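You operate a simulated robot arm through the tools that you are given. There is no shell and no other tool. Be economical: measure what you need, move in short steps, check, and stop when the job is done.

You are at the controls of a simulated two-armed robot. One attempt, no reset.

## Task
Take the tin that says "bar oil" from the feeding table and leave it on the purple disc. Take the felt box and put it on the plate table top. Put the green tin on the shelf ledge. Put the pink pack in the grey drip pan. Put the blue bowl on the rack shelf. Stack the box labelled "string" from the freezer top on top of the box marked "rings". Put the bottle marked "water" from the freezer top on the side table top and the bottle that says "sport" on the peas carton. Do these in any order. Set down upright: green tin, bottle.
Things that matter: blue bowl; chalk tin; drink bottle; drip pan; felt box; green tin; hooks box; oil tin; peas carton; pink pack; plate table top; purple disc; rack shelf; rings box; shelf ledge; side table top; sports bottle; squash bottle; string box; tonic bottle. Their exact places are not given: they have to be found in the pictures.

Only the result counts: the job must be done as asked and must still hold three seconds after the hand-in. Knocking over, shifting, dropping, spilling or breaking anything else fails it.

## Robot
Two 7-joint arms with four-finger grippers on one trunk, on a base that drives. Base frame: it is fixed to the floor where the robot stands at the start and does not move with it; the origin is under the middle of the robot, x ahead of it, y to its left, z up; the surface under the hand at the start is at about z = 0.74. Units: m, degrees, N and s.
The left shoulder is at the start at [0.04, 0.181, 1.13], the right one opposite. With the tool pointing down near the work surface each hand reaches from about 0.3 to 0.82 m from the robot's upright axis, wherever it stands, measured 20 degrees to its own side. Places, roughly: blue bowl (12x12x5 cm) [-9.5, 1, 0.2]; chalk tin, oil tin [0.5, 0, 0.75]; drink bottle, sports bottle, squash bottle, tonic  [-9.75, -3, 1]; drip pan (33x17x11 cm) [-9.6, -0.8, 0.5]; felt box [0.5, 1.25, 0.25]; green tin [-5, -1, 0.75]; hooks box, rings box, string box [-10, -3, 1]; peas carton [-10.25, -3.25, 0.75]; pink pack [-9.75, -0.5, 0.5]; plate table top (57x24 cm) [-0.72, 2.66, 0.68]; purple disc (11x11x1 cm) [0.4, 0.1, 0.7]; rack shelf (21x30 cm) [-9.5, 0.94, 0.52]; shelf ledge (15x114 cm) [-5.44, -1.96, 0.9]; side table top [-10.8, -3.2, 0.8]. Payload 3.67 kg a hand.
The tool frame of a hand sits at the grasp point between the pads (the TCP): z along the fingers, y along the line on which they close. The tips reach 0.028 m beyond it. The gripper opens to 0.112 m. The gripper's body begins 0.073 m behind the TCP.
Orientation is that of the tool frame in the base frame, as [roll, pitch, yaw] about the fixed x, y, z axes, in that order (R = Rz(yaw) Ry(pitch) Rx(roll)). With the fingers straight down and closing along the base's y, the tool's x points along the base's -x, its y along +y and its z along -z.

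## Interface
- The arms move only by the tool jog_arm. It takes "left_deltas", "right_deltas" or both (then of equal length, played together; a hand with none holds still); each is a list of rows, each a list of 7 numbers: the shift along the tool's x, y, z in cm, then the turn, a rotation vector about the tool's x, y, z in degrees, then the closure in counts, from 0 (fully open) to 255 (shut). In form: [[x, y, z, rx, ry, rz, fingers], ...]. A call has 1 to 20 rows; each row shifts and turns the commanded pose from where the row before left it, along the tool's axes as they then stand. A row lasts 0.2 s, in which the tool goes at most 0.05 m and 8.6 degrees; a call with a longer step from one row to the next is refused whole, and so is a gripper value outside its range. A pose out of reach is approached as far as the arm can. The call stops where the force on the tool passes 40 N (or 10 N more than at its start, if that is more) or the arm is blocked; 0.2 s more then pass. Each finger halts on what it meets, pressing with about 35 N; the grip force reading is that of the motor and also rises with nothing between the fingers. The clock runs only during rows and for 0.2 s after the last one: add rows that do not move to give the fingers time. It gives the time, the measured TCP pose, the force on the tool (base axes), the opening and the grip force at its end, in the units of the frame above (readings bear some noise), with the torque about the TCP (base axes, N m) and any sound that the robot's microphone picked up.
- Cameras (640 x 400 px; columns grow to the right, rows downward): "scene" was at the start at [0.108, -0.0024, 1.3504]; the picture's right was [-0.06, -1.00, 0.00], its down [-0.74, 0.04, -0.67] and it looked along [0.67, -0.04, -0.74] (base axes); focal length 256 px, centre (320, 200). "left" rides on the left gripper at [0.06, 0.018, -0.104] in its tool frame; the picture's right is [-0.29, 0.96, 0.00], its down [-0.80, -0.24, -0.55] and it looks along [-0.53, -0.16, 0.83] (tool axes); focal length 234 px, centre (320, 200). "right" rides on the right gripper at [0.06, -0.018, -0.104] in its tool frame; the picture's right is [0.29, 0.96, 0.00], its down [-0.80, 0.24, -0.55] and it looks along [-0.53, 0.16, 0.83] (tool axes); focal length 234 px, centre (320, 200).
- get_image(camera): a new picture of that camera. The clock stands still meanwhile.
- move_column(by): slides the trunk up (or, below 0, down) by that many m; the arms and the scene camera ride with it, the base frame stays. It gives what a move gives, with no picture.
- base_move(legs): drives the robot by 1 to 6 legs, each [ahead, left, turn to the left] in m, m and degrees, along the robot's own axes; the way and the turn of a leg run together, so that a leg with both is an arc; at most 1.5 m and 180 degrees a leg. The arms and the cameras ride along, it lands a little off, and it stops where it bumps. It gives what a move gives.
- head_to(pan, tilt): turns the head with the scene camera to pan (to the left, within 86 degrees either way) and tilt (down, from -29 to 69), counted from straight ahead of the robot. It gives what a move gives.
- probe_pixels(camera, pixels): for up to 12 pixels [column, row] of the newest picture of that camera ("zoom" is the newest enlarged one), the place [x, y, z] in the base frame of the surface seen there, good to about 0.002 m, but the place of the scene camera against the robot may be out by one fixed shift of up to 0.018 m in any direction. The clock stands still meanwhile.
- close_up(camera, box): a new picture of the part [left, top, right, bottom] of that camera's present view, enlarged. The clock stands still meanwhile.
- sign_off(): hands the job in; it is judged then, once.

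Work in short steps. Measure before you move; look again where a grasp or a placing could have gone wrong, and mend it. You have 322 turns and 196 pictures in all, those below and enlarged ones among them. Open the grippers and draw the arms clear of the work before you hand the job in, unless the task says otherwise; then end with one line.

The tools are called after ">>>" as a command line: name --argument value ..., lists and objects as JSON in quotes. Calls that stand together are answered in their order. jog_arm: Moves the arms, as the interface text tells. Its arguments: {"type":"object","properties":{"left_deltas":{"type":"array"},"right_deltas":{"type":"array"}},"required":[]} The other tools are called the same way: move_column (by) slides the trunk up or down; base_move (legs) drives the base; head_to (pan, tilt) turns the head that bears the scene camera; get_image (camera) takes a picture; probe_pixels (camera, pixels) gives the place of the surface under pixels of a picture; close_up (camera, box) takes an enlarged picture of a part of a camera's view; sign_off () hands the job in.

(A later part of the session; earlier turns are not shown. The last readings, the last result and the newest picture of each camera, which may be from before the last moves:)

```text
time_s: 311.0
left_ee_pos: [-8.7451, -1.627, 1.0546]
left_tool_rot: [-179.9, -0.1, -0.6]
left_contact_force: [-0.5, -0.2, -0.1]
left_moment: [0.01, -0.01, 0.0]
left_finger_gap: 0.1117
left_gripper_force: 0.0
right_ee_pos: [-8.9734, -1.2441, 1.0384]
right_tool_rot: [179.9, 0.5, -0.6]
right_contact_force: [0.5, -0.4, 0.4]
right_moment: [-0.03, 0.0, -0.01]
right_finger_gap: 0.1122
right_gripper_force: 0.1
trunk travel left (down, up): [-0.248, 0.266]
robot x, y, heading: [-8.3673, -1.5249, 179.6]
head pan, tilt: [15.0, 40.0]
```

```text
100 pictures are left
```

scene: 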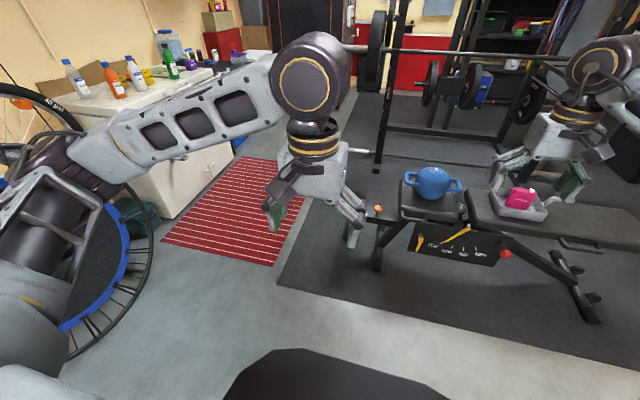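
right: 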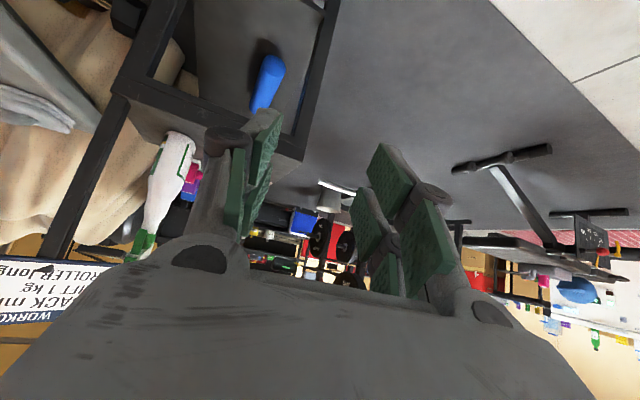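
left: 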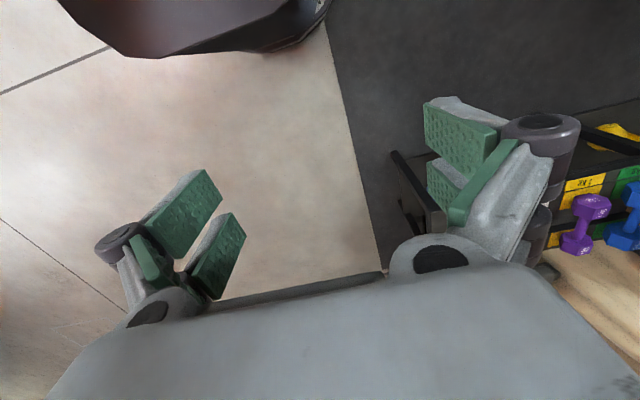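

I'll go left to y≈-2.05, ahead to x≈-9.5, then turn to face the freezer.

>>> base_move --legs '[[0, 0.52, 0], [1.13, 0, 0], [0, 0, 90]]'

>>> head_to --pan 0 --tilt 35

>>> get_image --camera "scene"

```text
time_s: 323.9
left_ee_pos: [-9.3889, -2.4014, 1.056]
left_tool_rot: [180.0, 0.0, 89.6]
left_contact_force: [0.6, 0.0, -0.1]
left_moment: [-0.03, 0.01, 0.0]
left_finger_gap: 0.112
left_gripper_force: 0.0
right_ee_pos: [-9.7706, -2.6302, 1.0388]
right_tool_rot: [179.9, 0.5, 89.4]
right_contact_force: [-0.4, -0.4, -0.3]
right_moment: [-0.01, -0.03, 0.02]
right_finger_gap: 0.1121
right_gripper_force: 0.1
trunk travel left (down, up): [-0.248, 0.266]
robot x, y, heading: [-9.4939, -2.0173, -90.3]
head pan, tilt: [15.0, 40.0]
```

```text
time_s: 324.7
left_ee_pos: [-9.3871, -2.4012, 1.0554]
left_tool_rot: [-180.0, -0.1, 89.4]
left_contact_force: [-0.4, -0.4, -0.4]
left_moment: [-0.02, 0.01, -0.03]
left_finger_gap: 0.1119
left_gripper_force: 0.0
right_ee_pos: [-9.7704, -2.6297, 1.0391]
right_tool_rot: [179.9, 0.4, 89.4]
right_contact_force: [-0.7, -1.1, 0.5]
right_moment: [0.0, -0.02, -0.01]
right_finger_gap: 0.1122
right_gripper_force: 0.0
trunk travel left (down, up): [-0.248, 0.266]
robot x, y, heading: [-9.4893, -2.0221, -90.6]
head pan, tilt: [0.0, 35.0]
```

```text
99 pictures are left
```

scene: 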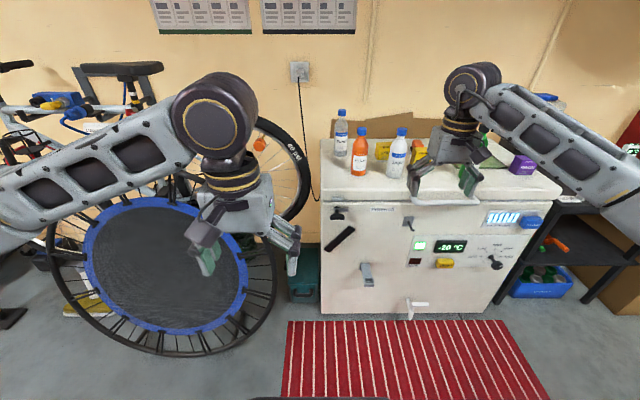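

>>> base_move --legs '[[0, -0.25, 0.5]]'

>>> jog_arm --right_deltas '[[4, 0, -4, 0, 0, 0, 0], [4, 0, -4, 0, 0, 0, 0], [4, 0, -4, 0, 0, 0, 0], [4, 0, 0, 0, 0, 0, 0], [4, 0, 0, 0, 0, 0, 0], [0, 0, 0, 0, 0, 0, 0]]'

>>> head_to --pan -10 --tilt 35

>>> get_image --camera "scene"

```text
time_s: 326.6
left_ee_pos: [-9.6388, -2.4016, 1.0559]
left_tool_rot: [179.9, -0.2, 90.3]
left_contact_force: [0.2, 0.5, -0.7]
left_moment: [-0.02, -0.04, -0.03]
left_finger_gap: 0.1119
left_gripper_force: 0.1
right_ee_pos: [-10.0176, -2.6343, 1.0384]
right_tool_rot: [-179.9, 0.5, 90.2]
right_contact_force: [0.0, -0.1, -0.1]
right_moment: [0.0, -0.03, 0.0]
right_finger_gap: 0.112
right_gripper_force: 0.0
trunk travel left (down, up): [-0.248, 0.266]
robot x, y, heading: [-9.7459, -2.0214, -89.6]
head pan, tilt: [0.0, 35.0]
```

```text
refused: row 1 steps farther than a row can; nothing moved
```

```text
time_s: 327.3
left_ee_pos: [-9.6374, -2.4, 1.0544]
left_tool_rot: [180.0, -0.1, 90.3]
left_contact_force: [1.0, 0.2, -0.6]
left_moment: [0.0, -0.04, 0.0]
left_finger_gap: 0.1118
left_gripper_force: 0.1
right_ee_pos: [-10.0183, -2.6341, 1.0396]
right_tool_rot: [179.9, 0.5, 90.2]
right_contact_force: [0.2, -0.5, -0.9]
right_moment: [0.02, 0.02, -0.02]
right_finger_gap: 0.1118
right_gripper_force: 0.1
trunk travel left (down, up): [-0.248, 0.266]
robot x, y, heading: [-9.7442, -2.0218, -89.7]
head pan, tilt: [-10.0, 35.0]
```

```text
98 pictures are left
```

scene: 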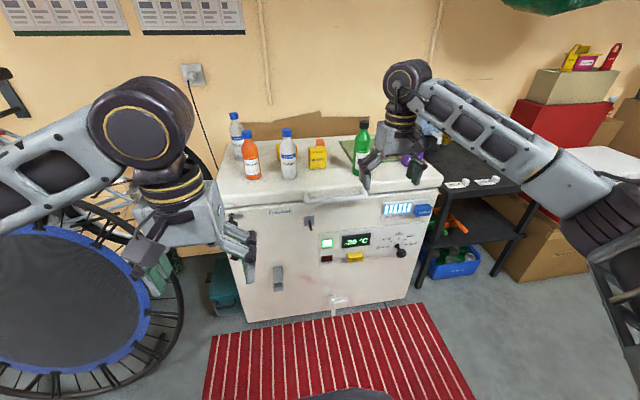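

I'll pull the right hand back a bit to clear the view, then zoom in on the labels.

>>> jog_arm --right_deltas '[[3.5, 0, -3, 0, 0, 0, 0], [3.5, 0, -3, 0, 0, 0, 0], [3.5, 0, -3, 0, 0, 0, 0], [3.5, 0, 0, 0, 0, 0, 0], [3.5, 0, 0, 0, 0, 0, 0], [3.5, 0, 0, 0, 0, 0, 0], [0, 0, 0, 0, 0, 0, 0]]'

>>> close_up --camera "scene" --box '[200, 90, 330, 200]'

>>> close_up --camera "scene" --box '[290, 80, 490, 220]'

```text
time_s: 328.9
left_ee_pos: [-9.6369, -2.4012, 1.0545]
left_tool_rot: [-180.0, -0.2, 90.2]
left_contact_force: [0.4, -1.1, -0.1]
left_moment: [0.03, -0.01, 0.01]
left_finger_gap: 0.1121
left_gripper_force: 0.0
right_ee_pos: [-10.0162, -2.4222, 1.1272]
right_tool_rot: [179.8, 0.5, 90.2]
right_contact_force: [-0.2, -0.7, 0.2]
right_moment: [0.03, -0.01, -0.03]
right_finger_gap: 0.1123
right_gripper_force: 0.0
trunk travel left (down, up): [-0.248, 0.266]
robot x, y, heading: [-9.7466, -2.0223, -89.8]
head pan, tilt: [-10.0, 35.0]
```

```text
3.64 times, centred on (265, 145) of scene
```

zoom: 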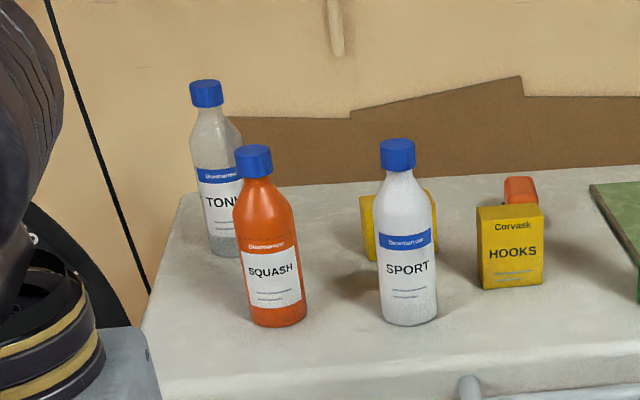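

```text
2.86 times, centred on (390, 150) of scene
```

zoom: 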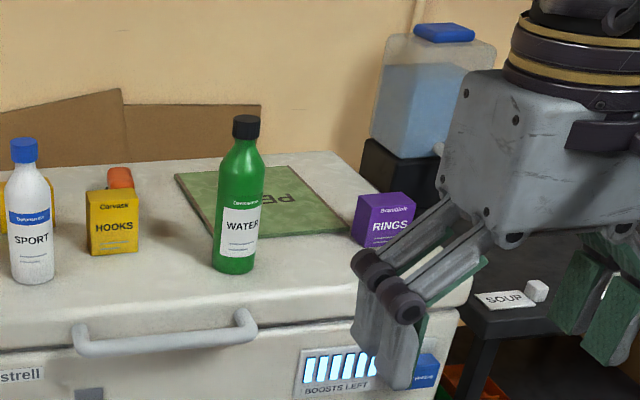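

The labels are WATER (green bottle), SPORT (white bottle), RINGS (purple), HOOKS (yellow), a second yellow box behind SPORT (probably STRING), and a flat green PEAS carton. I'll probe positions.

>>> probe_pixels --camera "zoom" --pixels '[[237, 240], [240, 128], [32, 245], [24, 150], [385, 205], [385, 230], [362, 215], [412, 215], [178, 176], [255, 240], [300, 165], [350, 228]]'

>>> probe_pixels --camera "scene" --pixels '[[292, 155], [294, 148], [316, 160], [300, 146], [287, 170], [250, 165], [237, 140], [311, 153], [322, 153], [460, 195], [470, 175], [430, 165]]'

```text
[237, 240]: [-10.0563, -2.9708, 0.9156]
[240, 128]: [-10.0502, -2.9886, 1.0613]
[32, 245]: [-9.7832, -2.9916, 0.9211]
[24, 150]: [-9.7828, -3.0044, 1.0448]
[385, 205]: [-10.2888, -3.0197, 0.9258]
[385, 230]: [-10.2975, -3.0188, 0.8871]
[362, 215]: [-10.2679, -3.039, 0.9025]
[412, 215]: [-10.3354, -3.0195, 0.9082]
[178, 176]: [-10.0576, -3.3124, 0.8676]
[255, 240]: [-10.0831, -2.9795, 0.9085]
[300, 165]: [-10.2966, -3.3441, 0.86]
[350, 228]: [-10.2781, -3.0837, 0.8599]
```

```text
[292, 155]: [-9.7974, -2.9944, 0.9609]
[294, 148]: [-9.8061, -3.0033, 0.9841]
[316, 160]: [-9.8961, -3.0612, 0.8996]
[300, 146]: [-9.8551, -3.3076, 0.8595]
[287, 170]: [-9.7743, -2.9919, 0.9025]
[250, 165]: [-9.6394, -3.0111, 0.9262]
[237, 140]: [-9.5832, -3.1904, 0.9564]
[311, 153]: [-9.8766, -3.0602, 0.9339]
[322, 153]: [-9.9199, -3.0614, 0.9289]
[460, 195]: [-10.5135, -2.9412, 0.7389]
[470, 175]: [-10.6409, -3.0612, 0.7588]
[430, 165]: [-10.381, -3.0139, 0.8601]
```

I'll take the WATER bottle first, with a 45° side grip by the right hand. I'm moving closer and tilting the hand.

>>> base_move --legs '[[0.15, 0, 0]]'

>>> jog_arm --right_deltas '[[0, 0, 0, 0, -7.5, 0, 0], [0, 0, 0, 0, -7.5, 0, 0], [0, 0, 0, 0, -7.5, 0, 0], [0, 0, 0, 0, -7.5, 0, 0], [0, 0, 0, 0, -7.5, 0, 0], [0, 0, 0, 0, -7.5, 0, 0], [0, 0, 0, 0, 0, 0, 0]]'

>>> get_image --camera "right"

>>> get_image --camera "scene"

```text
time_s: 330.3
left_ee_pos: [-9.6373, -2.552, 1.0545]
left_tool_rot: [-179.9, -0.2, 90.3]
left_contact_force: [-0.1, -0.4, -1.2]
left_moment: [0.05, 0.01, 0.0]
left_finger_gap: 0.1121
left_gripper_force: 0.1
right_ee_pos: [-10.0159, -2.5739, 1.1266]
right_tool_rot: [179.9, 0.5, 90.2]
right_contact_force: [0.0, -0.1, -0.2]
right_moment: [0.04, 0.04, 0.03]
right_finger_gap: 0.1123
right_gripper_force: 0.0
trunk travel left (down, up): [-0.248, 0.266]
robot x, y, heading: [-9.7477, -2.1706, -89.6]
head pan, tilt: [-10.0, 35.0]
```

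```text
time_s: 331.9
left_ee_pos: [-9.6379, -2.5507, 1.0555]
left_tool_rot: [180.0, 0.0, 90.3]
left_contact_force: [1.0, -0.1, -0.5]
left_moment: [0.0, 0.03, 0.03]
left_finger_gap: 0.1118
left_gripper_force: 0.1
right_ee_pos: [-10.0171, -2.6053, 1.156]
right_tool_rot: [180.0, 45.5, 90.1]
right_contact_force: [-0.1, -0.3, 0.1]
right_moment: [-0.03, 0.03, 0.02]
right_finger_gap: 0.1119
right_gripper_force: 0.1
right hand out of reach, approached as far as the arm can: row 5, 6
trunk travel left (down, up): [-0.248, 0.266]
robot x, y, heading: [-9.7432, -2.1723, -89.9]
head pan, tilt: [-10.0, 35.0]
```

```text
95 pictures are left
```

right: 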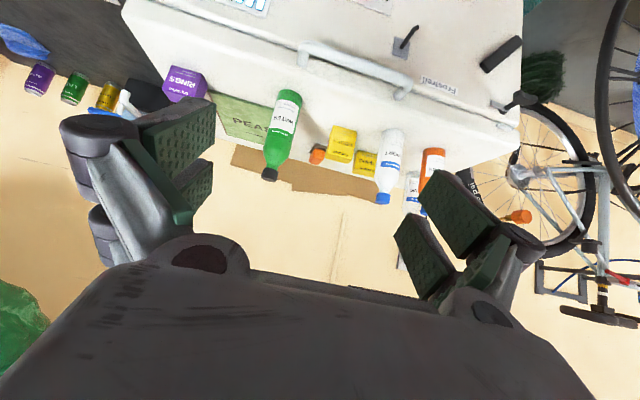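

```text
94 pictures are left
```

scene: 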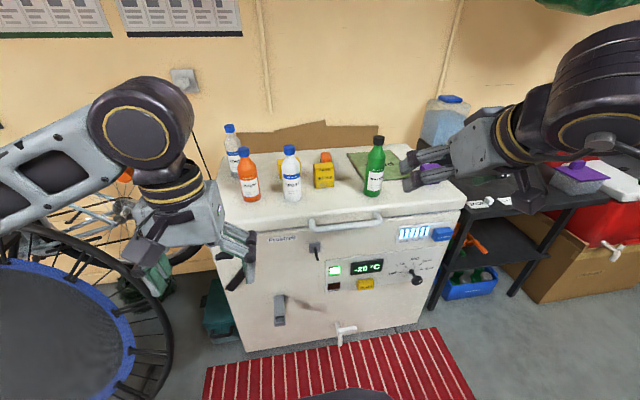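

>>> close_up --camera "right" --box '[140, 50, 460, 220]'

>>> probe_pixels --camera "right" --pixels '[[276, 105], [302, 108], [289, 92], [270, 150], [290, 152], [283, 128], [269, 175], [190, 70], [172, 95], [196, 98], [340, 140], [365, 162]]'

```text
2.00 times, centred on (300, 135) of right
```

zoom: 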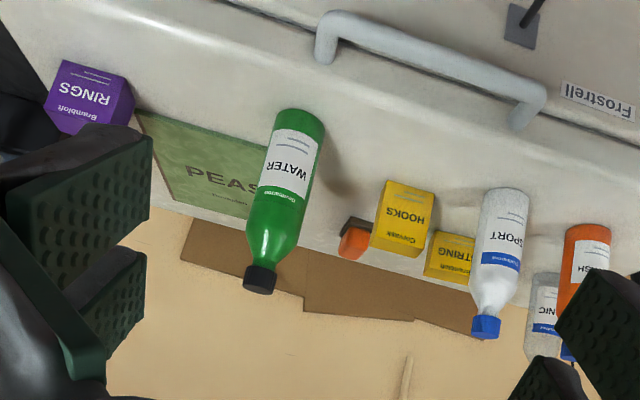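

```text
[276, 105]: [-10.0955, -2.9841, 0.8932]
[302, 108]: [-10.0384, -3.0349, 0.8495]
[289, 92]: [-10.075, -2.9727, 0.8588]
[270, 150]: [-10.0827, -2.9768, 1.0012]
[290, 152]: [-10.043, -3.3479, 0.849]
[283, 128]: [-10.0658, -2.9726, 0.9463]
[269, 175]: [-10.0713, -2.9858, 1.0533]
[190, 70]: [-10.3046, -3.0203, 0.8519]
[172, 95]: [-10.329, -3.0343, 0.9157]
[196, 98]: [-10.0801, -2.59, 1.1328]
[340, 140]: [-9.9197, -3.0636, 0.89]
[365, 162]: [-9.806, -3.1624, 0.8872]
```

The second yellow box reads STRING. The WATER bottle axis is at (-10.068, -3.003). I'll move to a pre-grasp point on the diagonal.

>>> jog_arm --right_deltas '[[-1.56, -0.64, 4.06, 0, 0, 0, 0], [-1.56, -0.64, 4.06, 0, 0, 0, 0], [-1.56, -0.64, 4.06, 0, 0, 0, 0], [-1.56, -0.64, 4.06, 0, 0, 0, 0], [-1.56, -0.64, 4.06, 0, 0, 0, 0], [-1.56, -0.64, 4.06, 0, 0, 0, 0], [-1.56, -0.64, 4.06, 0, 0, 0, 0], [-1.56, -0.64, 4.06, 0, 0, 0, 0], [0, 0, 0, 0, 0, 0, 0]]'

>>> get_image --camera "right"

```text
time_s: 333.9
left_ee_pos: [-9.6379, -2.5499, 1.0551]
left_tool_rot: [-180.0, -0.2, 90.4]
left_contact_force: [-0.7, 0.1, 0.5]
left_moment: [-0.01, -0.02, -0.02]
left_finger_gap: 0.1121
left_gripper_force: 0.1
right_ee_pos: [-10.0708, -2.9272, 1.0163]
right_tool_rot: [180.0, 45.6, 90.1]
right_contact_force: [0.2, 0.2, 0.2]
right_moment: [0.05, 0.0, 0.01]
right_finger_gap: 0.1122
right_gripper_force: 0.1
trunk travel left (down, up): [-0.248, 0.266]
robot x, y, heading: [-9.744, -2.1716, -89.8]
head pan, tilt: [-10.0, 35.0]
```

```text
92 pictures are left
```

right: 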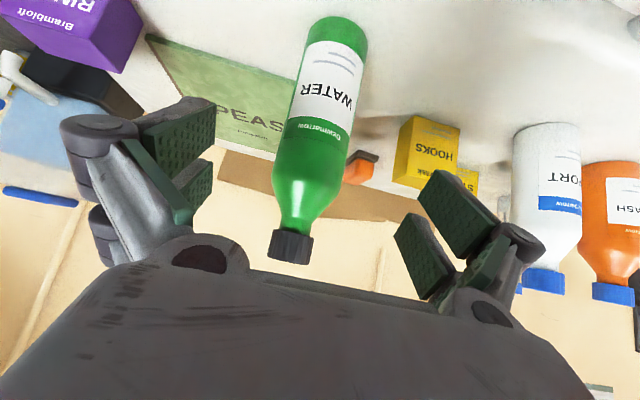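

The bottle is centred. I'll advance along the tool axis and close.

>>> jog_arm --right_deltas '[[0, 0.1, 3, 0, 0, 0, 0], [0, 0.1, 3, 0, 0, 0, 0], [0, 0, 3, 0, 0, 0, 0], [0, 0, 2.2, 0, 0, 0, 0], [0, 0, 0, 0, 0, 0, 0]]'

>>> get_image --camera "right"

```text
time_s: 335.1
left_ee_pos: [-9.6372, -2.5499, 1.0544]
left_tool_rot: [-180.0, 0.0, 90.3]
left_contact_force: [0.3, 0.3, -0.2]
left_moment: [0.0, 0.04, 0.0]
left_finger_gap: 0.1119
left_gripper_force: 0.0
right_ee_pos: [-10.0651, -3.005, 0.939]
right_tool_rot: [179.9, 45.6, 90.1]
right_contact_force: [0.3, 0.4, 0.0]
right_moment: [0.03, -0.02, -0.03]
right_finger_gap: 0.1117
right_gripper_force: 0.1
trunk travel left (down, up): [-0.248, 0.266]
robot x, y, heading: [-9.7431, -2.1711, -89.8]
head pan, tilt: [-10.0, 35.0]
```

```text
91 pictures are left
```

right: 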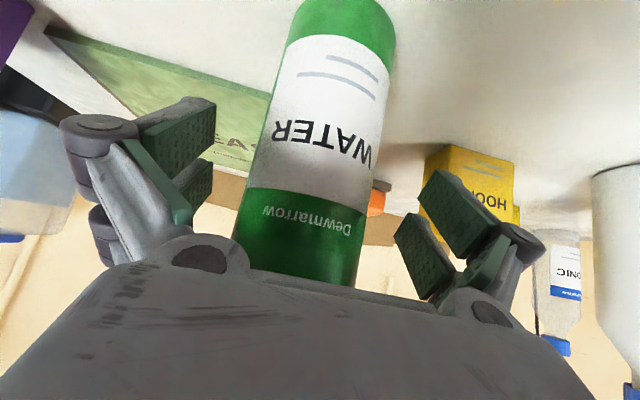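

Good. Closing and lifting.

>>> jog_arm --right_deltas '[[0, 0, 0, 0, 0, 0, 80], [0, 0, 0, 0, 0, 0, 160], [0, 0, 0, 0, 0, 0, 255], [0, 0, 0, 0, 0, 0, 255], [0, 0, 0, 0, 0, 0, 255], [-2, 0, -2, 0, 0, 0, 255], [-3, 0, -3, 0, 0, 0, 255], [-3, 0, -3, 0, 0, 0, 255], [0, 0, 0, 0, 0, 0, 255]]'

>>> head_to --pan -50 --tilt 35

>>> get_image --camera "scene"

```text
time_s: 337.1
left_ee_pos: [-9.6378, -2.551, 1.055]
left_tool_rot: [179.9, -0.1, 90.3]
left_contact_force: [-0.1, 0.2, -0.3]
left_moment: [-0.02, 0.01, 0.01]
left_finger_gap: 0.1118
left_gripper_force: 0.1
right_ee_pos: [-10.0687, -3.0066, 1.0459]
right_tool_rot: [180.0, 45.4, 90.0]
right_contact_force: [-0.3, -1.2, -4.3]
right_moment: [0.02, -0.01, -0.01]
right_finger_gap: 0.0587
right_gripper_force: 35.2
trunk travel left (down, up): [-0.248, 0.266]
robot x, y, heading: [-9.746, -2.1702, -89.6]
head pan, tilt: [-10.0, 35.0]
```

```text
time_s: 338.1
left_ee_pos: [-9.6373, -2.5515, 1.0542]
left_tool_rot: [180.0, -0.1, 90.3]
left_contact_force: [0.5, 0.4, 0.2]
left_moment: [0.01, -0.02, 0.0]
left_finger_gap: 0.1121
left_gripper_force: 0.1
right_ee_pos: [-10.0699, -3.0064, 1.0485]
right_tool_rot: [179.9, 45.5, 90.1]
right_contact_force: [0.2, -0.3, -3.4]
right_moment: [0.03, 0.01, 0.0]
right_finger_gap: 0.0587
right_gripper_force: 34.9
trunk travel left (down, up): [-0.248, 0.266]
robot x, y, heading: [-9.7461, -2.1708, -89.8]
head pan, tilt: [-50.0, 35.0]
```

```text
90 pictures are left
```

scene: 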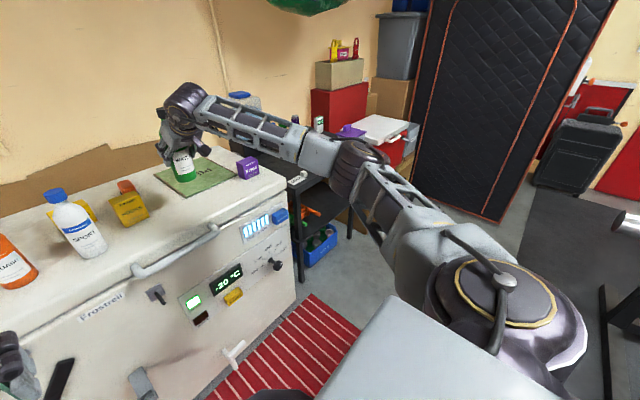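

The bottle is held. I'll retract the arm to clear the view of the side table.

>>> jog_arm --right_deltas '[[2.7, 0, -3.3, 0, 0, 0, 255], [2.7, 0, -3.3, 0, 0, 0, 255], [2.7, 0, -3.3, 0, 0, 0, 255], [3, 0, -3, 0, 0, 0, 255], [3, 0, -3, 0, 0, 0, 255], [3, 0, -3, 0, 0, 0, 255], [3, 0, -3, 0, 0, 0, 255], [0, 0, 0, 0, 0, 0, 255]]'

>>> get_image --camera "scene"

```text
time_s: 339.9
left_ee_pos: [-9.6385, -2.5525, 1.0539]
left_tool_rot: [180.0, -0.1, 90.4]
left_contact_force: [-0.6, -0.3, -0.1]
left_moment: [0.07, 0.0, 0.05]
left_finger_gap: 0.1119
left_gripper_force: 0.0
right_ee_pos: [-10.0678, -2.7082, 1.0602]
right_tool_rot: [179.9, 45.4, 90.1]
right_contact_force: [-0.7, -0.1, -3.5]
right_moment: [0.0, -0.01, -0.02]
right_finger_gap: 0.059
right_gripper_force: 34.9
trunk travel left (down, up): [-0.248, 0.266]
robot x, y, heading: [-9.7479, -2.167, -89.9]
head pan, tilt: [-50.0, 35.0]
```

```text
89 pictures are left
```

scene: 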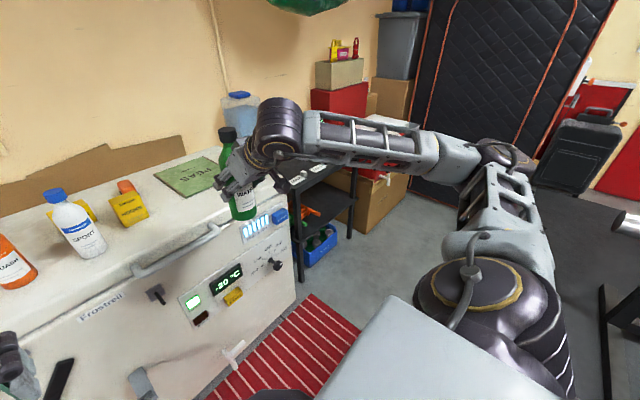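

>>> probe_pixels --camera "scene" --pixels '[[505, 155], [530, 240], [625, 220], [605, 300], [345, 175], [350, 205], [295, 185], [300, 178], [400, 120], [320, 125], [375, 135], [285, 165]]'

>>> close_up --camera "scene" --box '[210, 80, 430, 230]'

```text
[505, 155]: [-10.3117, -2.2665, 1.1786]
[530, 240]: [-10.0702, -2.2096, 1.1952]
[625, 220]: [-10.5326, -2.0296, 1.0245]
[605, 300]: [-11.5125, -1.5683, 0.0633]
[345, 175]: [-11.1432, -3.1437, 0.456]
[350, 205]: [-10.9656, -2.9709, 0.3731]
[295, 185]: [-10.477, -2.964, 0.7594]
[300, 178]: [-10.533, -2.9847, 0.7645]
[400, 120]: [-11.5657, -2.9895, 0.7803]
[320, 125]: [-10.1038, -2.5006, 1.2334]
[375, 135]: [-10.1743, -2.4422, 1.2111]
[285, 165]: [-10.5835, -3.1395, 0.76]
```

```text
2.67 times, centred on (320, 155) of scene
```

zoom: 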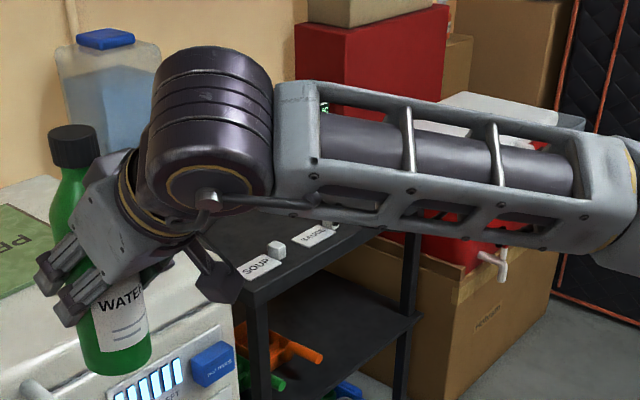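

The table top is at z≈0.75 with its front edge at y≈-2.95. I'll rotate the robot right 30° so the table comes into view.

>>> base_move --legs '[[0, 0, -30]]'

>>> head_to --pan 5 --tilt 30

>>> get_image --camera "scene"

>>> get_image --camera "right"

```text
time_s: 341.9
left_ee_pos: [-9.8379, -2.5537, 1.0552]
left_tool_rot: [-180.0, -0.1, 60.9]
left_contact_force: [-0.2, 0.4, 0.6]
left_moment: [0.01, 0.0, 0.02]
left_finger_gap: 0.1118
left_gripper_force: 0.0
right_ee_pos: [-10.2889, -2.4796, 1.0604]
right_tool_rot: [179.9, 45.4, 60.6]
right_contact_force: [-0.4, 0.1, -3.4]
right_moment: [0.01, -0.04, -0.01]
right_finger_gap: 0.0589
right_gripper_force: 35.4
trunk travel left (down, up): [-0.248, 0.266]
robot x, y, heading: [-9.7414, -2.1696, -119.2]
head pan, tilt: [-50.0, 35.0]
```

```text
time_s: 343.2
left_ee_pos: [-9.8377, -2.554, 1.055]
left_tool_rot: [-180.0, -0.2, 60.9]
left_contact_force: [-0.5, 0.5, -0.2]
left_moment: [0.0, 0.03, 0.01]
left_finger_gap: 0.1121
left_gripper_force: 0.0
right_ee_pos: [-10.289, -2.48, 1.06]
right_tool_rot: [180.0, 45.5, 60.6]
right_contact_force: [-0.4, 0.3, -3.2]
right_moment: [0.03, 0.0, -0.01]
right_finger_gap: 0.0589
right_gripper_force: 35.2
trunk travel left (down, up): [-0.248, 0.266]
robot x, y, heading: [-9.7403, -2.175, -119.3]
head pan, tilt: [5.0, 30.0]
```

```text
87 pictures are left
```

scene: 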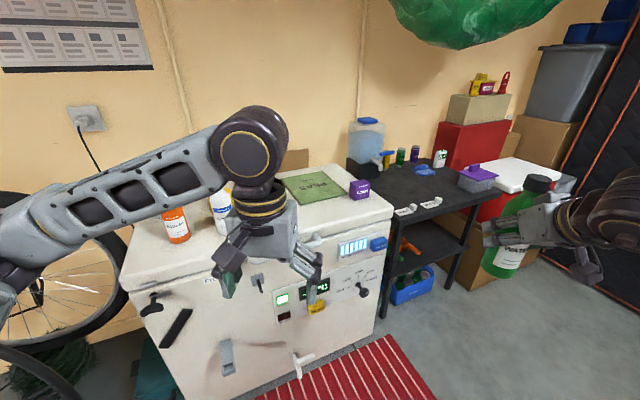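

```text
86 pictures are left
```

right: 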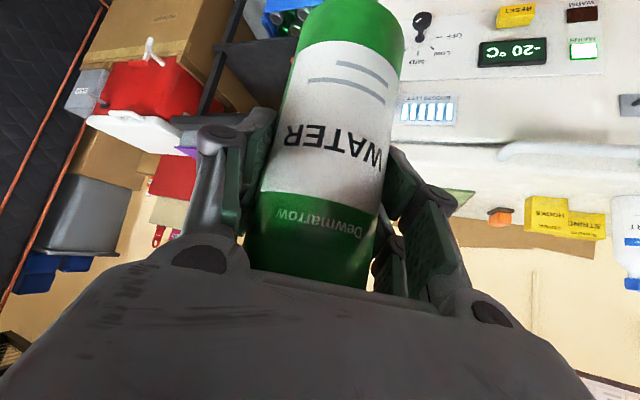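

Now the table is visible. I'll zoom in and probe it.

>>> close_up --camera "scene" --box '[330, 110, 520, 250]'

>>> probe_pixels --camera "scene" --pixels '[[385, 220], [490, 195], [440, 200], [430, 185], [425, 170], [395, 190], [465, 195], [405, 210], [432, 203], [445, 180], [385, 170], [470, 180]]'

```text
2.86 times, centred on (425, 180) of scene
```

zoom: 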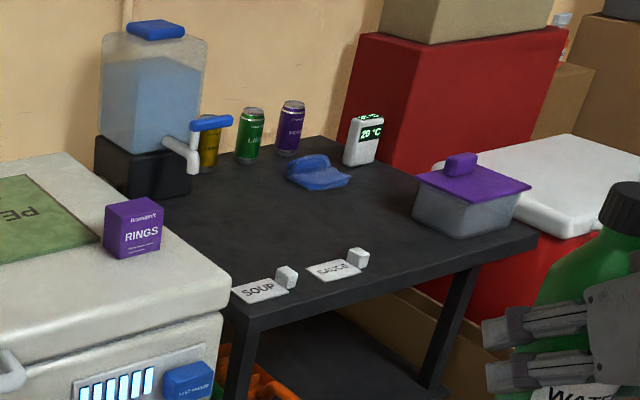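

```text
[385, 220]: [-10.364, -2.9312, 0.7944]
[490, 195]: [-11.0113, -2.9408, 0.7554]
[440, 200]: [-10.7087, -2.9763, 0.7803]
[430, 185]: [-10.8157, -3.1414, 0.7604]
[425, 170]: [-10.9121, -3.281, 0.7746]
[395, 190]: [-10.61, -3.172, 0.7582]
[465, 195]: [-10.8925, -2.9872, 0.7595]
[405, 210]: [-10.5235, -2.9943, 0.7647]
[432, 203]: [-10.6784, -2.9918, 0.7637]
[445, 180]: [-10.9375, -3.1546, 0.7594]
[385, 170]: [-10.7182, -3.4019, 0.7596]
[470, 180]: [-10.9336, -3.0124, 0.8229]
```

The table's free centre is near (-10.70, -3.13). I'll turn to heading -105° and move so the arm can extend there while staying clear of the freezer and the barbell.

>>> base_move --legs '[[0, 0, 14.3], [0, -0.352, 0], [0.34, 0, 0]]'

>>> get_image --camera "scene"

>>> get_image --camera "right"

```text
time_s: 348.3
left_ee_pos: [-10.1671, -2.8025, 1.0543]
left_tool_rot: [-180.0, -0.1, 75.2]
left_contact_force: [0.4, 0.2, 0.3]
left_moment: [0.0, 0.02, 0.01]
left_finger_gap: 0.112
left_gripper_force: 0.0
right_ee_pos: [-10.6246, -2.841, 1.0596]
right_tool_rot: [179.9, 45.5, 74.9]
right_contact_force: [0.2, -0.7, -3.8]
right_moment: [0.01, -0.02, -0.02]
right_finger_gap: 0.0591
right_gripper_force: 35.0
trunk travel left (down, up): [-0.248, 0.266]
robot x, y, heading: [-10.1714, -2.4076, -105.1]
head pan, tilt: [5.0, 30.0]
```

```text
84 pictures are left
```

scene: 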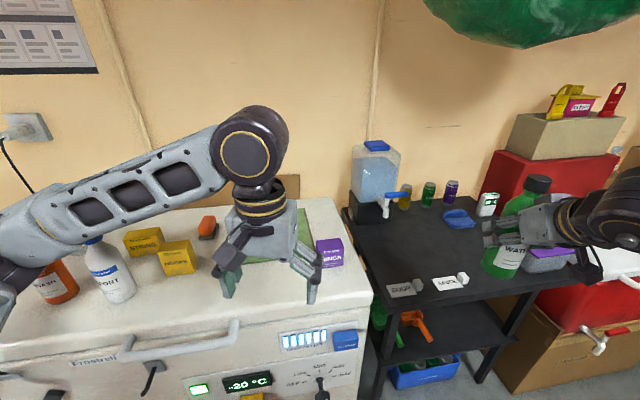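

```text
83 pictures are left
```

right: 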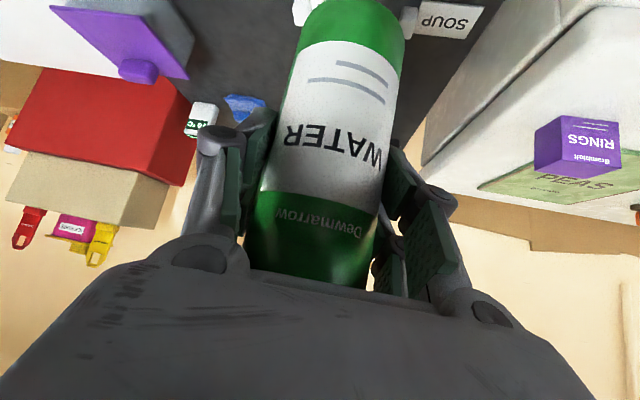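

I'll extend and descend to just above the table.

>>> jog_arm --right_deltas '[[-1.21, 0, 4.44, 0, 0, 0, 255], [-1.21, 0, 4.44, 0, 0, 0, 255], [-1.21, 0, 4.44, 0, 0, 0, 255], [-1.21, 0, 4.44, 0, 0, 0, 255], [-1.21, 0, 4.44, 0, 0, 0, 255], [-1.21, 0, 4.44, 0, 0, 0, 255], [-1.21, 0, 4.44, 0, 0, 0, 255], [0, 0, 0, 0, 0, 0, 255]]'

>>> get_image --camera "scene"

>>> get_image --camera "right"

```text
time_s: 350.1
left_ee_pos: [-10.1681, -2.8, 1.0552]
left_tool_rot: [180.0, 0.0, 75.2]
left_contact_force: [-0.6, -0.7, -0.2]
left_moment: [-0.02, -0.03, -0.03]
left_finger_gap: 0.1123
left_gripper_force: 0.0
right_ee_pos: [-10.6942, -3.111, 0.9023]
right_tool_rot: [179.9, 45.6, 75.0]
right_contact_force: [-0.8, 0.5, -3.4]
right_moment: [0.03, -0.02, 0.0]
right_finger_gap: 0.0591
right_gripper_force: 35.0
trunk travel left (down, up): [-0.248, 0.266]
robot x, y, heading: [-10.1693, -2.407, -105.1]
head pan, tilt: [5.0, 30.0]
```

```text
82 pictures are left
```

scene: 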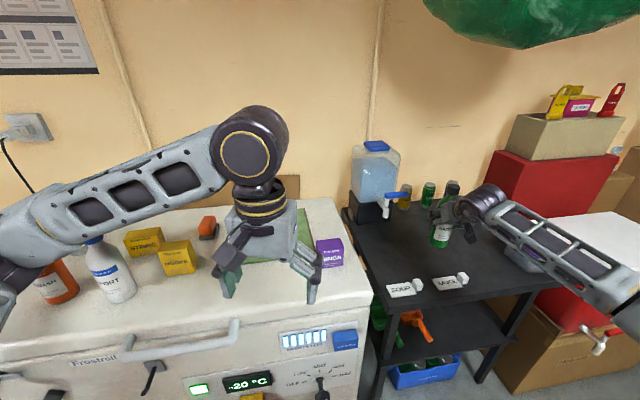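

```text
81 pictures are left
```

right: 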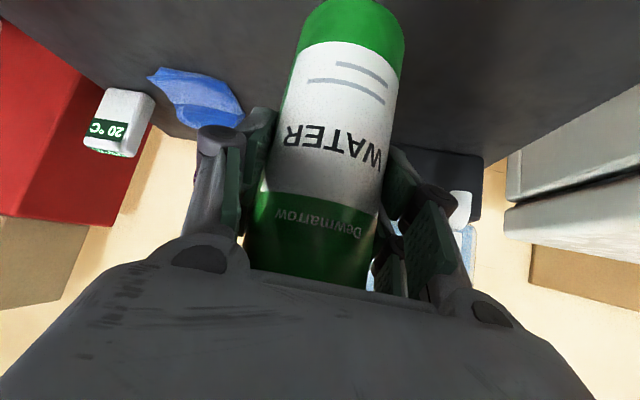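

>>> jog_arm --right_deltas '[[2.2, 0, 2.2, 0, 0, 0, 255], [1.7, 0, 1.7, 0, 0, 0, 255], [0, 0, 0, 0, 0, 0, 255]]'

```text
time_s: 350.9
left_ee_pos: [-10.1672, -2.8013, 1.0546]
left_tool_rot: [180.0, 0.0, 75.1]
left_contact_force: [0.5, 0.6, 0.3]
left_moment: [0.01, -0.03, 0.0]
left_finger_gap: 0.1116
left_gripper_force: 0.1
right_ee_pos: [-10.6952, -3.1102, 0.847]
right_tool_rot: [179.8, 45.6, 74.9]
right_contact_force: [0.1, -0.2, -3.6]
right_moment: [0.04, -0.01, 0.01]
right_finger_gap: 0.0591
right_gripper_force: 34.7
trunk travel left (down, up): [-0.248, 0.266]
robot x, y, heading: [-10.1733, -2.4075, -105.2]
head pan, tilt: [5.0, 30.0]
```

>>> jog_arm --right_deltas '[[0.3, 0, 0.3, 0, 0, 0, 255], [0.15, 0, 0.15, 0, 0, 0, 255], [0, 0, 0, 0, 0, 0, 255]]'

```text
time_s: 351.7
left_ee_pos: [-10.167, -2.8009, 1.0543]
left_tool_rot: [179.9, -0.1, 75.1]
left_contact_force: [-0.9, 0.4, 0.3]
left_moment: [0.01, 0.02, 0.01]
left_finger_gap: 0.1121
left_gripper_force: 0.0
right_ee_pos: [-10.6965, -3.1111, 0.8412]
right_tool_rot: [179.8, 45.5, 75.0]
right_contact_force: [-0.3, -0.4, -3.7]
right_moment: [-0.05, -0.01, 0.02]
right_finger_gap: 0.0589
right_gripper_force: 35.1
trunk travel left (down, up): [-0.248, 0.266]
robot x, y, heading: [-10.1712, -2.4064, -104.9]
head pan, tilt: [5.0, 30.0]
```

>>> jog_arm --right_deltas '[[0.14, 0, 0.14, 0, 0, 0, 255], [0.1, 0, 0.1, 0, 0, 0, 255], [0, 0, 0, 0, 0, 0, 255]]'

```text
time_s: 352.5
left_ee_pos: [-10.1678, -2.8008, 1.0552]
left_tool_rot: [180.0, -0.1, 75.2]
left_contact_force: [-1.0, -0.6, -0.1]
left_moment: [0.04, 0.0, 0.0]
left_finger_gap: 0.1121
left_gripper_force: 0.1
right_ee_pos: [-10.6966, -3.112, 0.8379]
right_tool_rot: [179.9, 45.5, 74.9]
right_contact_force: [-0.2, 0.2, -2.3]
right_moment: [0.05, -0.02, -0.02]
right_finger_gap: 0.059
right_gripper_force: 34.9
trunk travel left (down, up): [-0.248, 0.266]
robot x, y, heading: [-10.1725, -2.4089, -104.9]
head pan, tilt: [5.0, 30.0]
```

>>> jog_arm --right_deltas '[[0.12, 0, 0.12, 0, 0, 0, 255], [0, 0, 0, 0, 0, 0, 255]]'

```text
time_s: 353.1
left_ee_pos: [-10.1672, -2.8016, 1.0555]
left_tool_rot: [-179.9, -0.1, 75.1]
left_contact_force: [0.3, 0.2, -0.5]
left_moment: [0.01, 0.02, -0.03]
left_finger_gap: 0.1119
left_gripper_force: 0.0
right_ee_pos: [-10.6973, -3.1124, 0.838]
right_tool_rot: [179.9, 45.7, 74.8]
right_contact_force: [0.7, 0.6, 3.5]
right_moment: [0.12, 0.17, -0.04]
right_finger_gap: 0.059
right_gripper_force: 35.5
trunk travel left (down, up): [-0.248, 0.266]
robot x, y, heading: [-10.1725, -2.4093, -104.7]
head pan, tilt: [5.0, 30.0]
```

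Contact. I'll release and withdraw along the tool axis.

>>> jog_arm --right_deltas '[[0, 0, 0, 0, 0, 0, 200], [0, 0, 0, 0, 0, 0, 110], [0, 0, 0, 0, 0, 0, 0], [0, 0, 0, 0, 0, 0, 0], [0, 0, -3, 0, 0, 0, 0], [0, 0, -4.5, 0, 0, 0, 0], [0, 0, -4.5, 0, 0, 0, 0], [0, 0, -4.5, 0, 0, 0, 0], [0, 0, -4.5, 0, 0, 0, 0], [0, 0, 0, 0, 0, 0, 0]]'

>>> get_image --camera "scene"

>>> get_image --camera "right"

```text
time_s: 355.3
left_ee_pos: [-10.1673, -2.802, 1.0549]
left_tool_rot: [179.9, -0.1, 75.0]
left_contact_force: [-0.6, 0.2, 0.3]
left_moment: [0.02, -0.01, 0.01]
left_finger_gap: 0.1122
left_gripper_force: 0.1
right_ee_pos: [-10.6561, -2.9693, 0.9838]
right_tool_rot: [179.8, 45.3, 74.9]
right_contact_force: [0.1, -0.2, -0.3]
right_moment: [0.0, 0.01, 0.01]
right_finger_gap: 0.112
right_gripper_force: 0.0
trunk travel left (down, up): [-0.248, 0.266]
robot x, y, heading: [-10.1706, -2.4045, -104.8]
head pan, tilt: [5.0, 30.0]
```

```text
80 pictures are left
```

scene: 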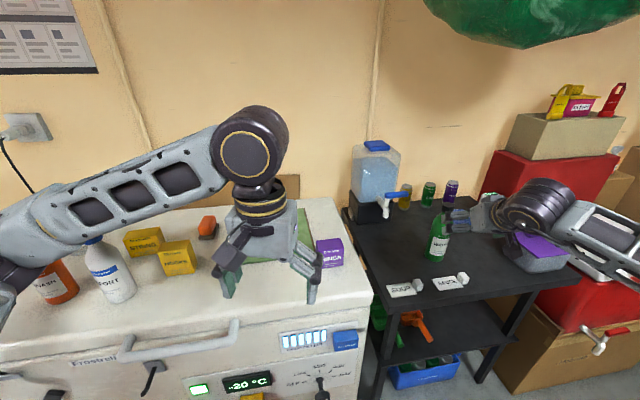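

```text
79 pictures are left
```

right: 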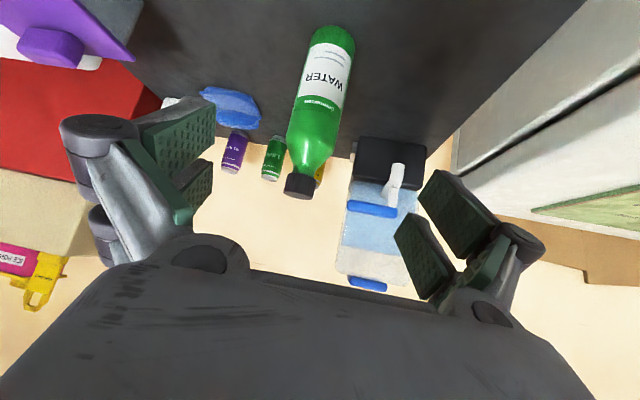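

WATER stands upright on the side table. Next I'll put SPORT on the peas carton. I'll retract, back off, and drive to line the right hand up with the SPORT bottle.

>>> jog_arm --right_deltas '[[0, 0, -4.5, 0, 0, 0, 0], [3, 0, -3, 0, 0, 0, 0], [3, 0, -3, 0, 0, 0, 0], [3, 0, -3, 0, 0, 0, 0], [3, 0, -3, 0, 0, 0, 0], [3, 0, -3, 0, 0, 0, 0], [3, 0, -3, 0, 0, 0, 0], [3, 0, -3, 0, 0, 0, 0], [0, 0, 0, 0, 0, 0, 0]]'

>>> base_move --legs '[[-0.27, 0, 0], [0, 0, 14.8], [0, 0.65, 0]]'

>>> get_image --camera "right"

>>> get_image --camera "scene"

```text
time_s: 357.3
left_ee_pos: [-10.1674, -2.8014, 1.0562]
left_tool_rot: [-180.0, 0.0, 75.1]
left_contact_force: [0.3, 0.0, -0.1]
left_moment: [-0.01, 0.0, 0.02]
left_finger_gap: 0.112
left_gripper_force: 0.0
right_ee_pos: [-10.6349, -2.775, 1.0302]
right_tool_rot: [179.9, 45.5, 74.9]
right_contact_force: [-0.3, -0.7, 0.4]
right_moment: [0.0, 0.01, -0.01]
right_finger_gap: 0.1121
right_gripper_force: 0.0
right hand out of reach, approached as far as the arm can: row 5, 6, 7, 8
trunk travel left (down, up): [-0.248, 0.266]
robot x, y, heading: [-10.1733, -2.4081, -105.0]
head pan, tilt: [5.0, 30.0]
```

```text
time_s: 363.5
left_ee_pos: [-9.3415, -2.5298, 1.0552]
left_tool_rot: [-180.0, 0.0, 89.5]
left_contact_force: [-0.6, 0.0, 0.6]
left_moment: [-0.01, 0.03, 0.0]
left_finger_gap: 0.112
left_gripper_force: 0.0
right_ee_pos: [-9.8023, -2.6206, 1.0306]
right_tool_rot: [179.8, 45.6, 89.2]
right_contact_force: [0.2, 1.2, 0.4]
right_moment: [0.02, 0.04, 0.02]
right_finger_gap: 0.1119
right_gripper_force: 0.0
trunk travel left (down, up): [-0.248, 0.266]
robot x, y, heading: [-9.4437, -2.1488, -90.4]
head pan, tilt: [5.0, 30.0]
```

```text
78 pictures are left
```

right: 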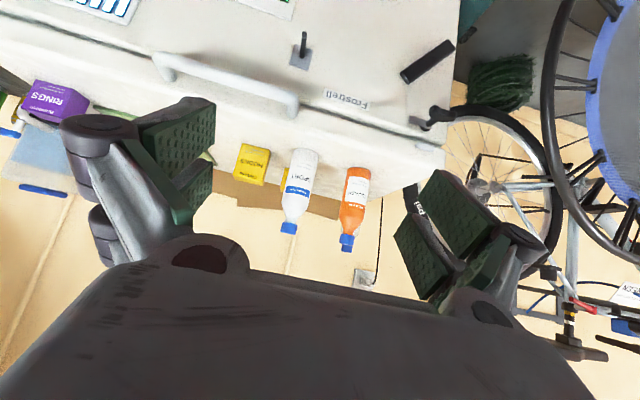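

```text
77 pictures are left
```

scene: 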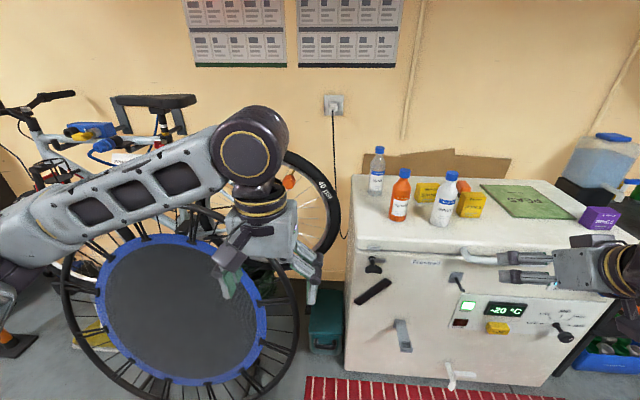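

I'll probe the bottles and boxes from both cameras.

>>> close_up --camera "right" --box '[210, 120, 400, 270]'

>>> probe_pixels --camera "right" --pixels '[[293, 165], [317, 170], [306, 153], [300, 185], [287, 227], [343, 180], [368, 185], [252, 148], [238, 165], [265, 183], [268, 155], [356, 170]]'

>>> close_up --camera "scene" --box '[350, 130, 640, 290]'

```text
2.67 times, centred on (305, 195) of right
```

zoom: 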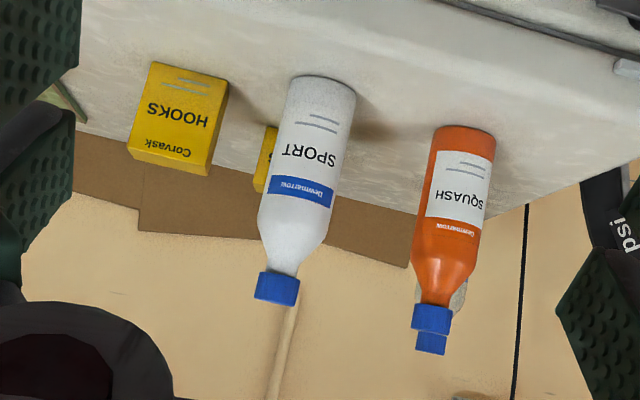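

```text
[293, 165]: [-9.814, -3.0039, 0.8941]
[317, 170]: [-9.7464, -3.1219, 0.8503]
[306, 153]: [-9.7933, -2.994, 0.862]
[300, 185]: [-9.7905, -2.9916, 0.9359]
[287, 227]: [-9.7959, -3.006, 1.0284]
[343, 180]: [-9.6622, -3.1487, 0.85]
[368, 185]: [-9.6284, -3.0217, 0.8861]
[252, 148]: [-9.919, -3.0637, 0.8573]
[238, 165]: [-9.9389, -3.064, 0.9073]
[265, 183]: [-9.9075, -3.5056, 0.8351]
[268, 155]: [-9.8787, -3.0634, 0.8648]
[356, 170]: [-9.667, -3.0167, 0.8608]
```

```text
2.21 times, centred on (495, 210) of scene
```

zoom: 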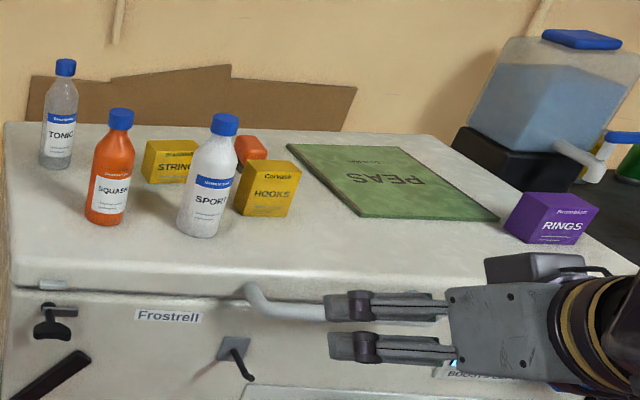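

>>> probe_pixels --camera "zoom" --pixels '[[288, 146], [425, 148], [362, 216], [498, 217], [390, 180], [505, 225], [598, 208], [550, 200], [580, 240], [142, 165], [172, 143], [200, 150]]'

```text
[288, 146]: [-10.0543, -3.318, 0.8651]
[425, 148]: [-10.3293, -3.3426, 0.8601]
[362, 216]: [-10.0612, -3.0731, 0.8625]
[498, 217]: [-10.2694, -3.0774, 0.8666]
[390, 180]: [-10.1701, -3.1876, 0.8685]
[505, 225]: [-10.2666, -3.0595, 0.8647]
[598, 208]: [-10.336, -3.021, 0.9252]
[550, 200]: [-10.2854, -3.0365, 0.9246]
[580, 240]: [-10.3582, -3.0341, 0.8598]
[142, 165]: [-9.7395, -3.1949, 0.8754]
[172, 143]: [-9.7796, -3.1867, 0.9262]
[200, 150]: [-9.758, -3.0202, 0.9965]
```

SPORT's axis is at (-9.793, -3.023). The peas carton is centred near (-10.17, -3.195) with its top at 0.857. I'll move to the pre-grasp.

>>> jog_arm --right_deltas '[[-2.94, 0.17, 3.46, 0, 0, 0, 25], [-2.94, 0.17, 3.46, 0, 0, 0, 25], [-2.94, 0.17, 3.46, 0, 0, 0, 25], [-2.94, 0.17, 3.46, 0, 0, 0, 25], [-2.94, 0.17, 3.46, 0, 0, 0, 25], [-2.94, 0.17, 3.46, 0, 0, 0, 25], [-2.94, 0.17, 3.46, 0, 0, 0, 25], [0, 0, 0, 0, 0, 0, 25]]'

>>> get_image --camera "right"

```text
time_s: 365.3
left_ee_pos: [-9.3425, -2.5287, 1.0559]
left_tool_rot: [180.0, -0.2, 89.4]
left_contact_force: [-1.1, 0.3, -0.3]
left_moment: [0.0, -0.02, 0.01]
left_finger_gap: 0.1122
left_gripper_force: 0.1
right_ee_pos: [-9.793, -2.9365, 1.0065]
right_tool_rot: [179.8, 45.4, 89.4]
right_contact_force: [-0.6, 0.2, -0.3]
right_moment: [0.0, -0.04, 0.02]
right_finger_gap: 0.1006
right_gripper_force: 0.0
trunk travel left (down, up): [-0.248, 0.266]
robot x, y, heading: [-9.4432, -2.1515, -90.5]
head pan, tilt: [5.0, 30.0]
```

```text
74 pictures are left
```

right: 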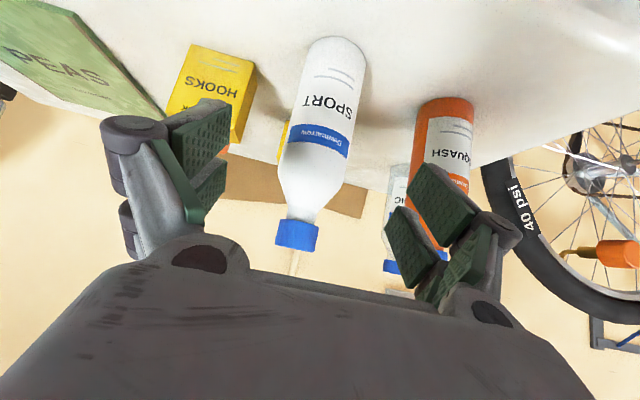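

Centred. I'll narrow the fingers a little and advance.

>>> jog_arm --right_deltas '[[0, 0, 3, 0, 0, 0, 55], [0, 0, 3, 0, 0, 0, 55], [0, 0, 3, 0, 0, 0, 55], [0, 0, 3, 0, 0, 0, 55], [0, 0, 0, 0, 0, 0, 55]]'

>>> get_image --camera "right"

```text
time_s: 366.5
left_ee_pos: [-9.343, -2.5294, 1.056]
left_tool_rot: [180.0, -0.1, 89.4]
left_contact_force: [0.1, 0.2, -0.7]
left_moment: [0.01, 0.03, 0.0]
left_finger_gap: 0.1118
left_gripper_force: 0.0
right_ee_pos: [-9.7941, -3.0231, 0.924]
right_tool_rot: [179.8, 45.5, 89.3]
right_contact_force: [0.1, -0.4, -0.1]
right_moment: [-0.02, -0.02, 0.01]
right_finger_gap: 0.088
right_gripper_force: 0.0
trunk travel left (down, up): [-0.248, 0.266]
robot x, y, heading: [-9.4458, -2.1494, -90.5]
head pan, tilt: [5.0, 30.0]
```

```text
73 pictures are left
```

right: 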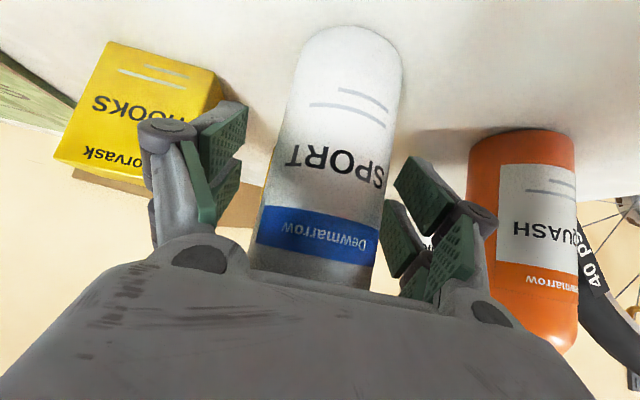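

>>> jog_arm --right_deltas '[[0, 0, 0, 0, 0, 0, 130], [0, 0, 0, 0, 0, 0, 200], [0, 0, 0, 0, 0, 0, 255], [0, 0, 0, 0, 0, 0, 255], [0, 0, 0, 0, 0, 0, 255], [-2, 0, -2, 0, 0, 0, 255], [-3, 0, -3, 0, 0, 0, 255], [-3, 0, -3, 0, 0, 0, 255], [-3, 0, -3, 0, 0, 0, 255], [0, 0, 0, 0, 0, 0, 255]]'

>>> get_image --camera "right"

```text
time_s: 368.7
left_ee_pos: [-9.342, -2.5307, 1.0539]
left_tool_rot: [179.9, -0.1, 89.5]
left_contact_force: [-0.3, 0.5, 0.9]
left_moment: [0.0, -0.03, -0.03]
left_finger_gap: 0.112
left_gripper_force: 0.1
right_ee_pos: [-9.7943, -3.0212, 1.0773]
right_tool_rot: [179.8, 45.4, 89.3]
right_contact_force: [-1.1, -0.6, -3.8]
right_moment: [-0.03, 0.0, -0.04]
right_finger_gap: 0.059
right_gripper_force: 35.1
trunk travel left (down, up): [-0.248, 0.266]
robot x, y, heading: [-9.4459, -2.1479, -90.3]
head pan, tilt: [5.0, 30.0]
```

```text
72 pictures are left
```

right: 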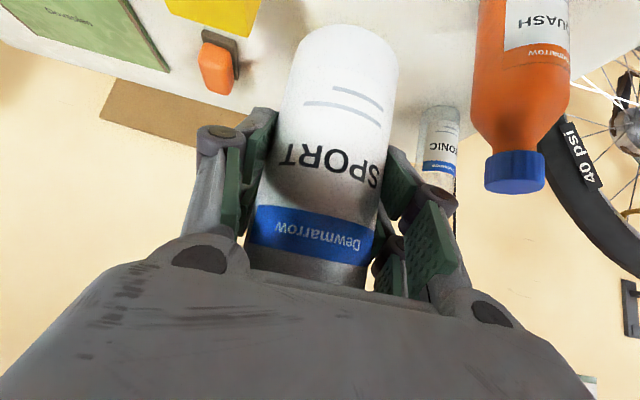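

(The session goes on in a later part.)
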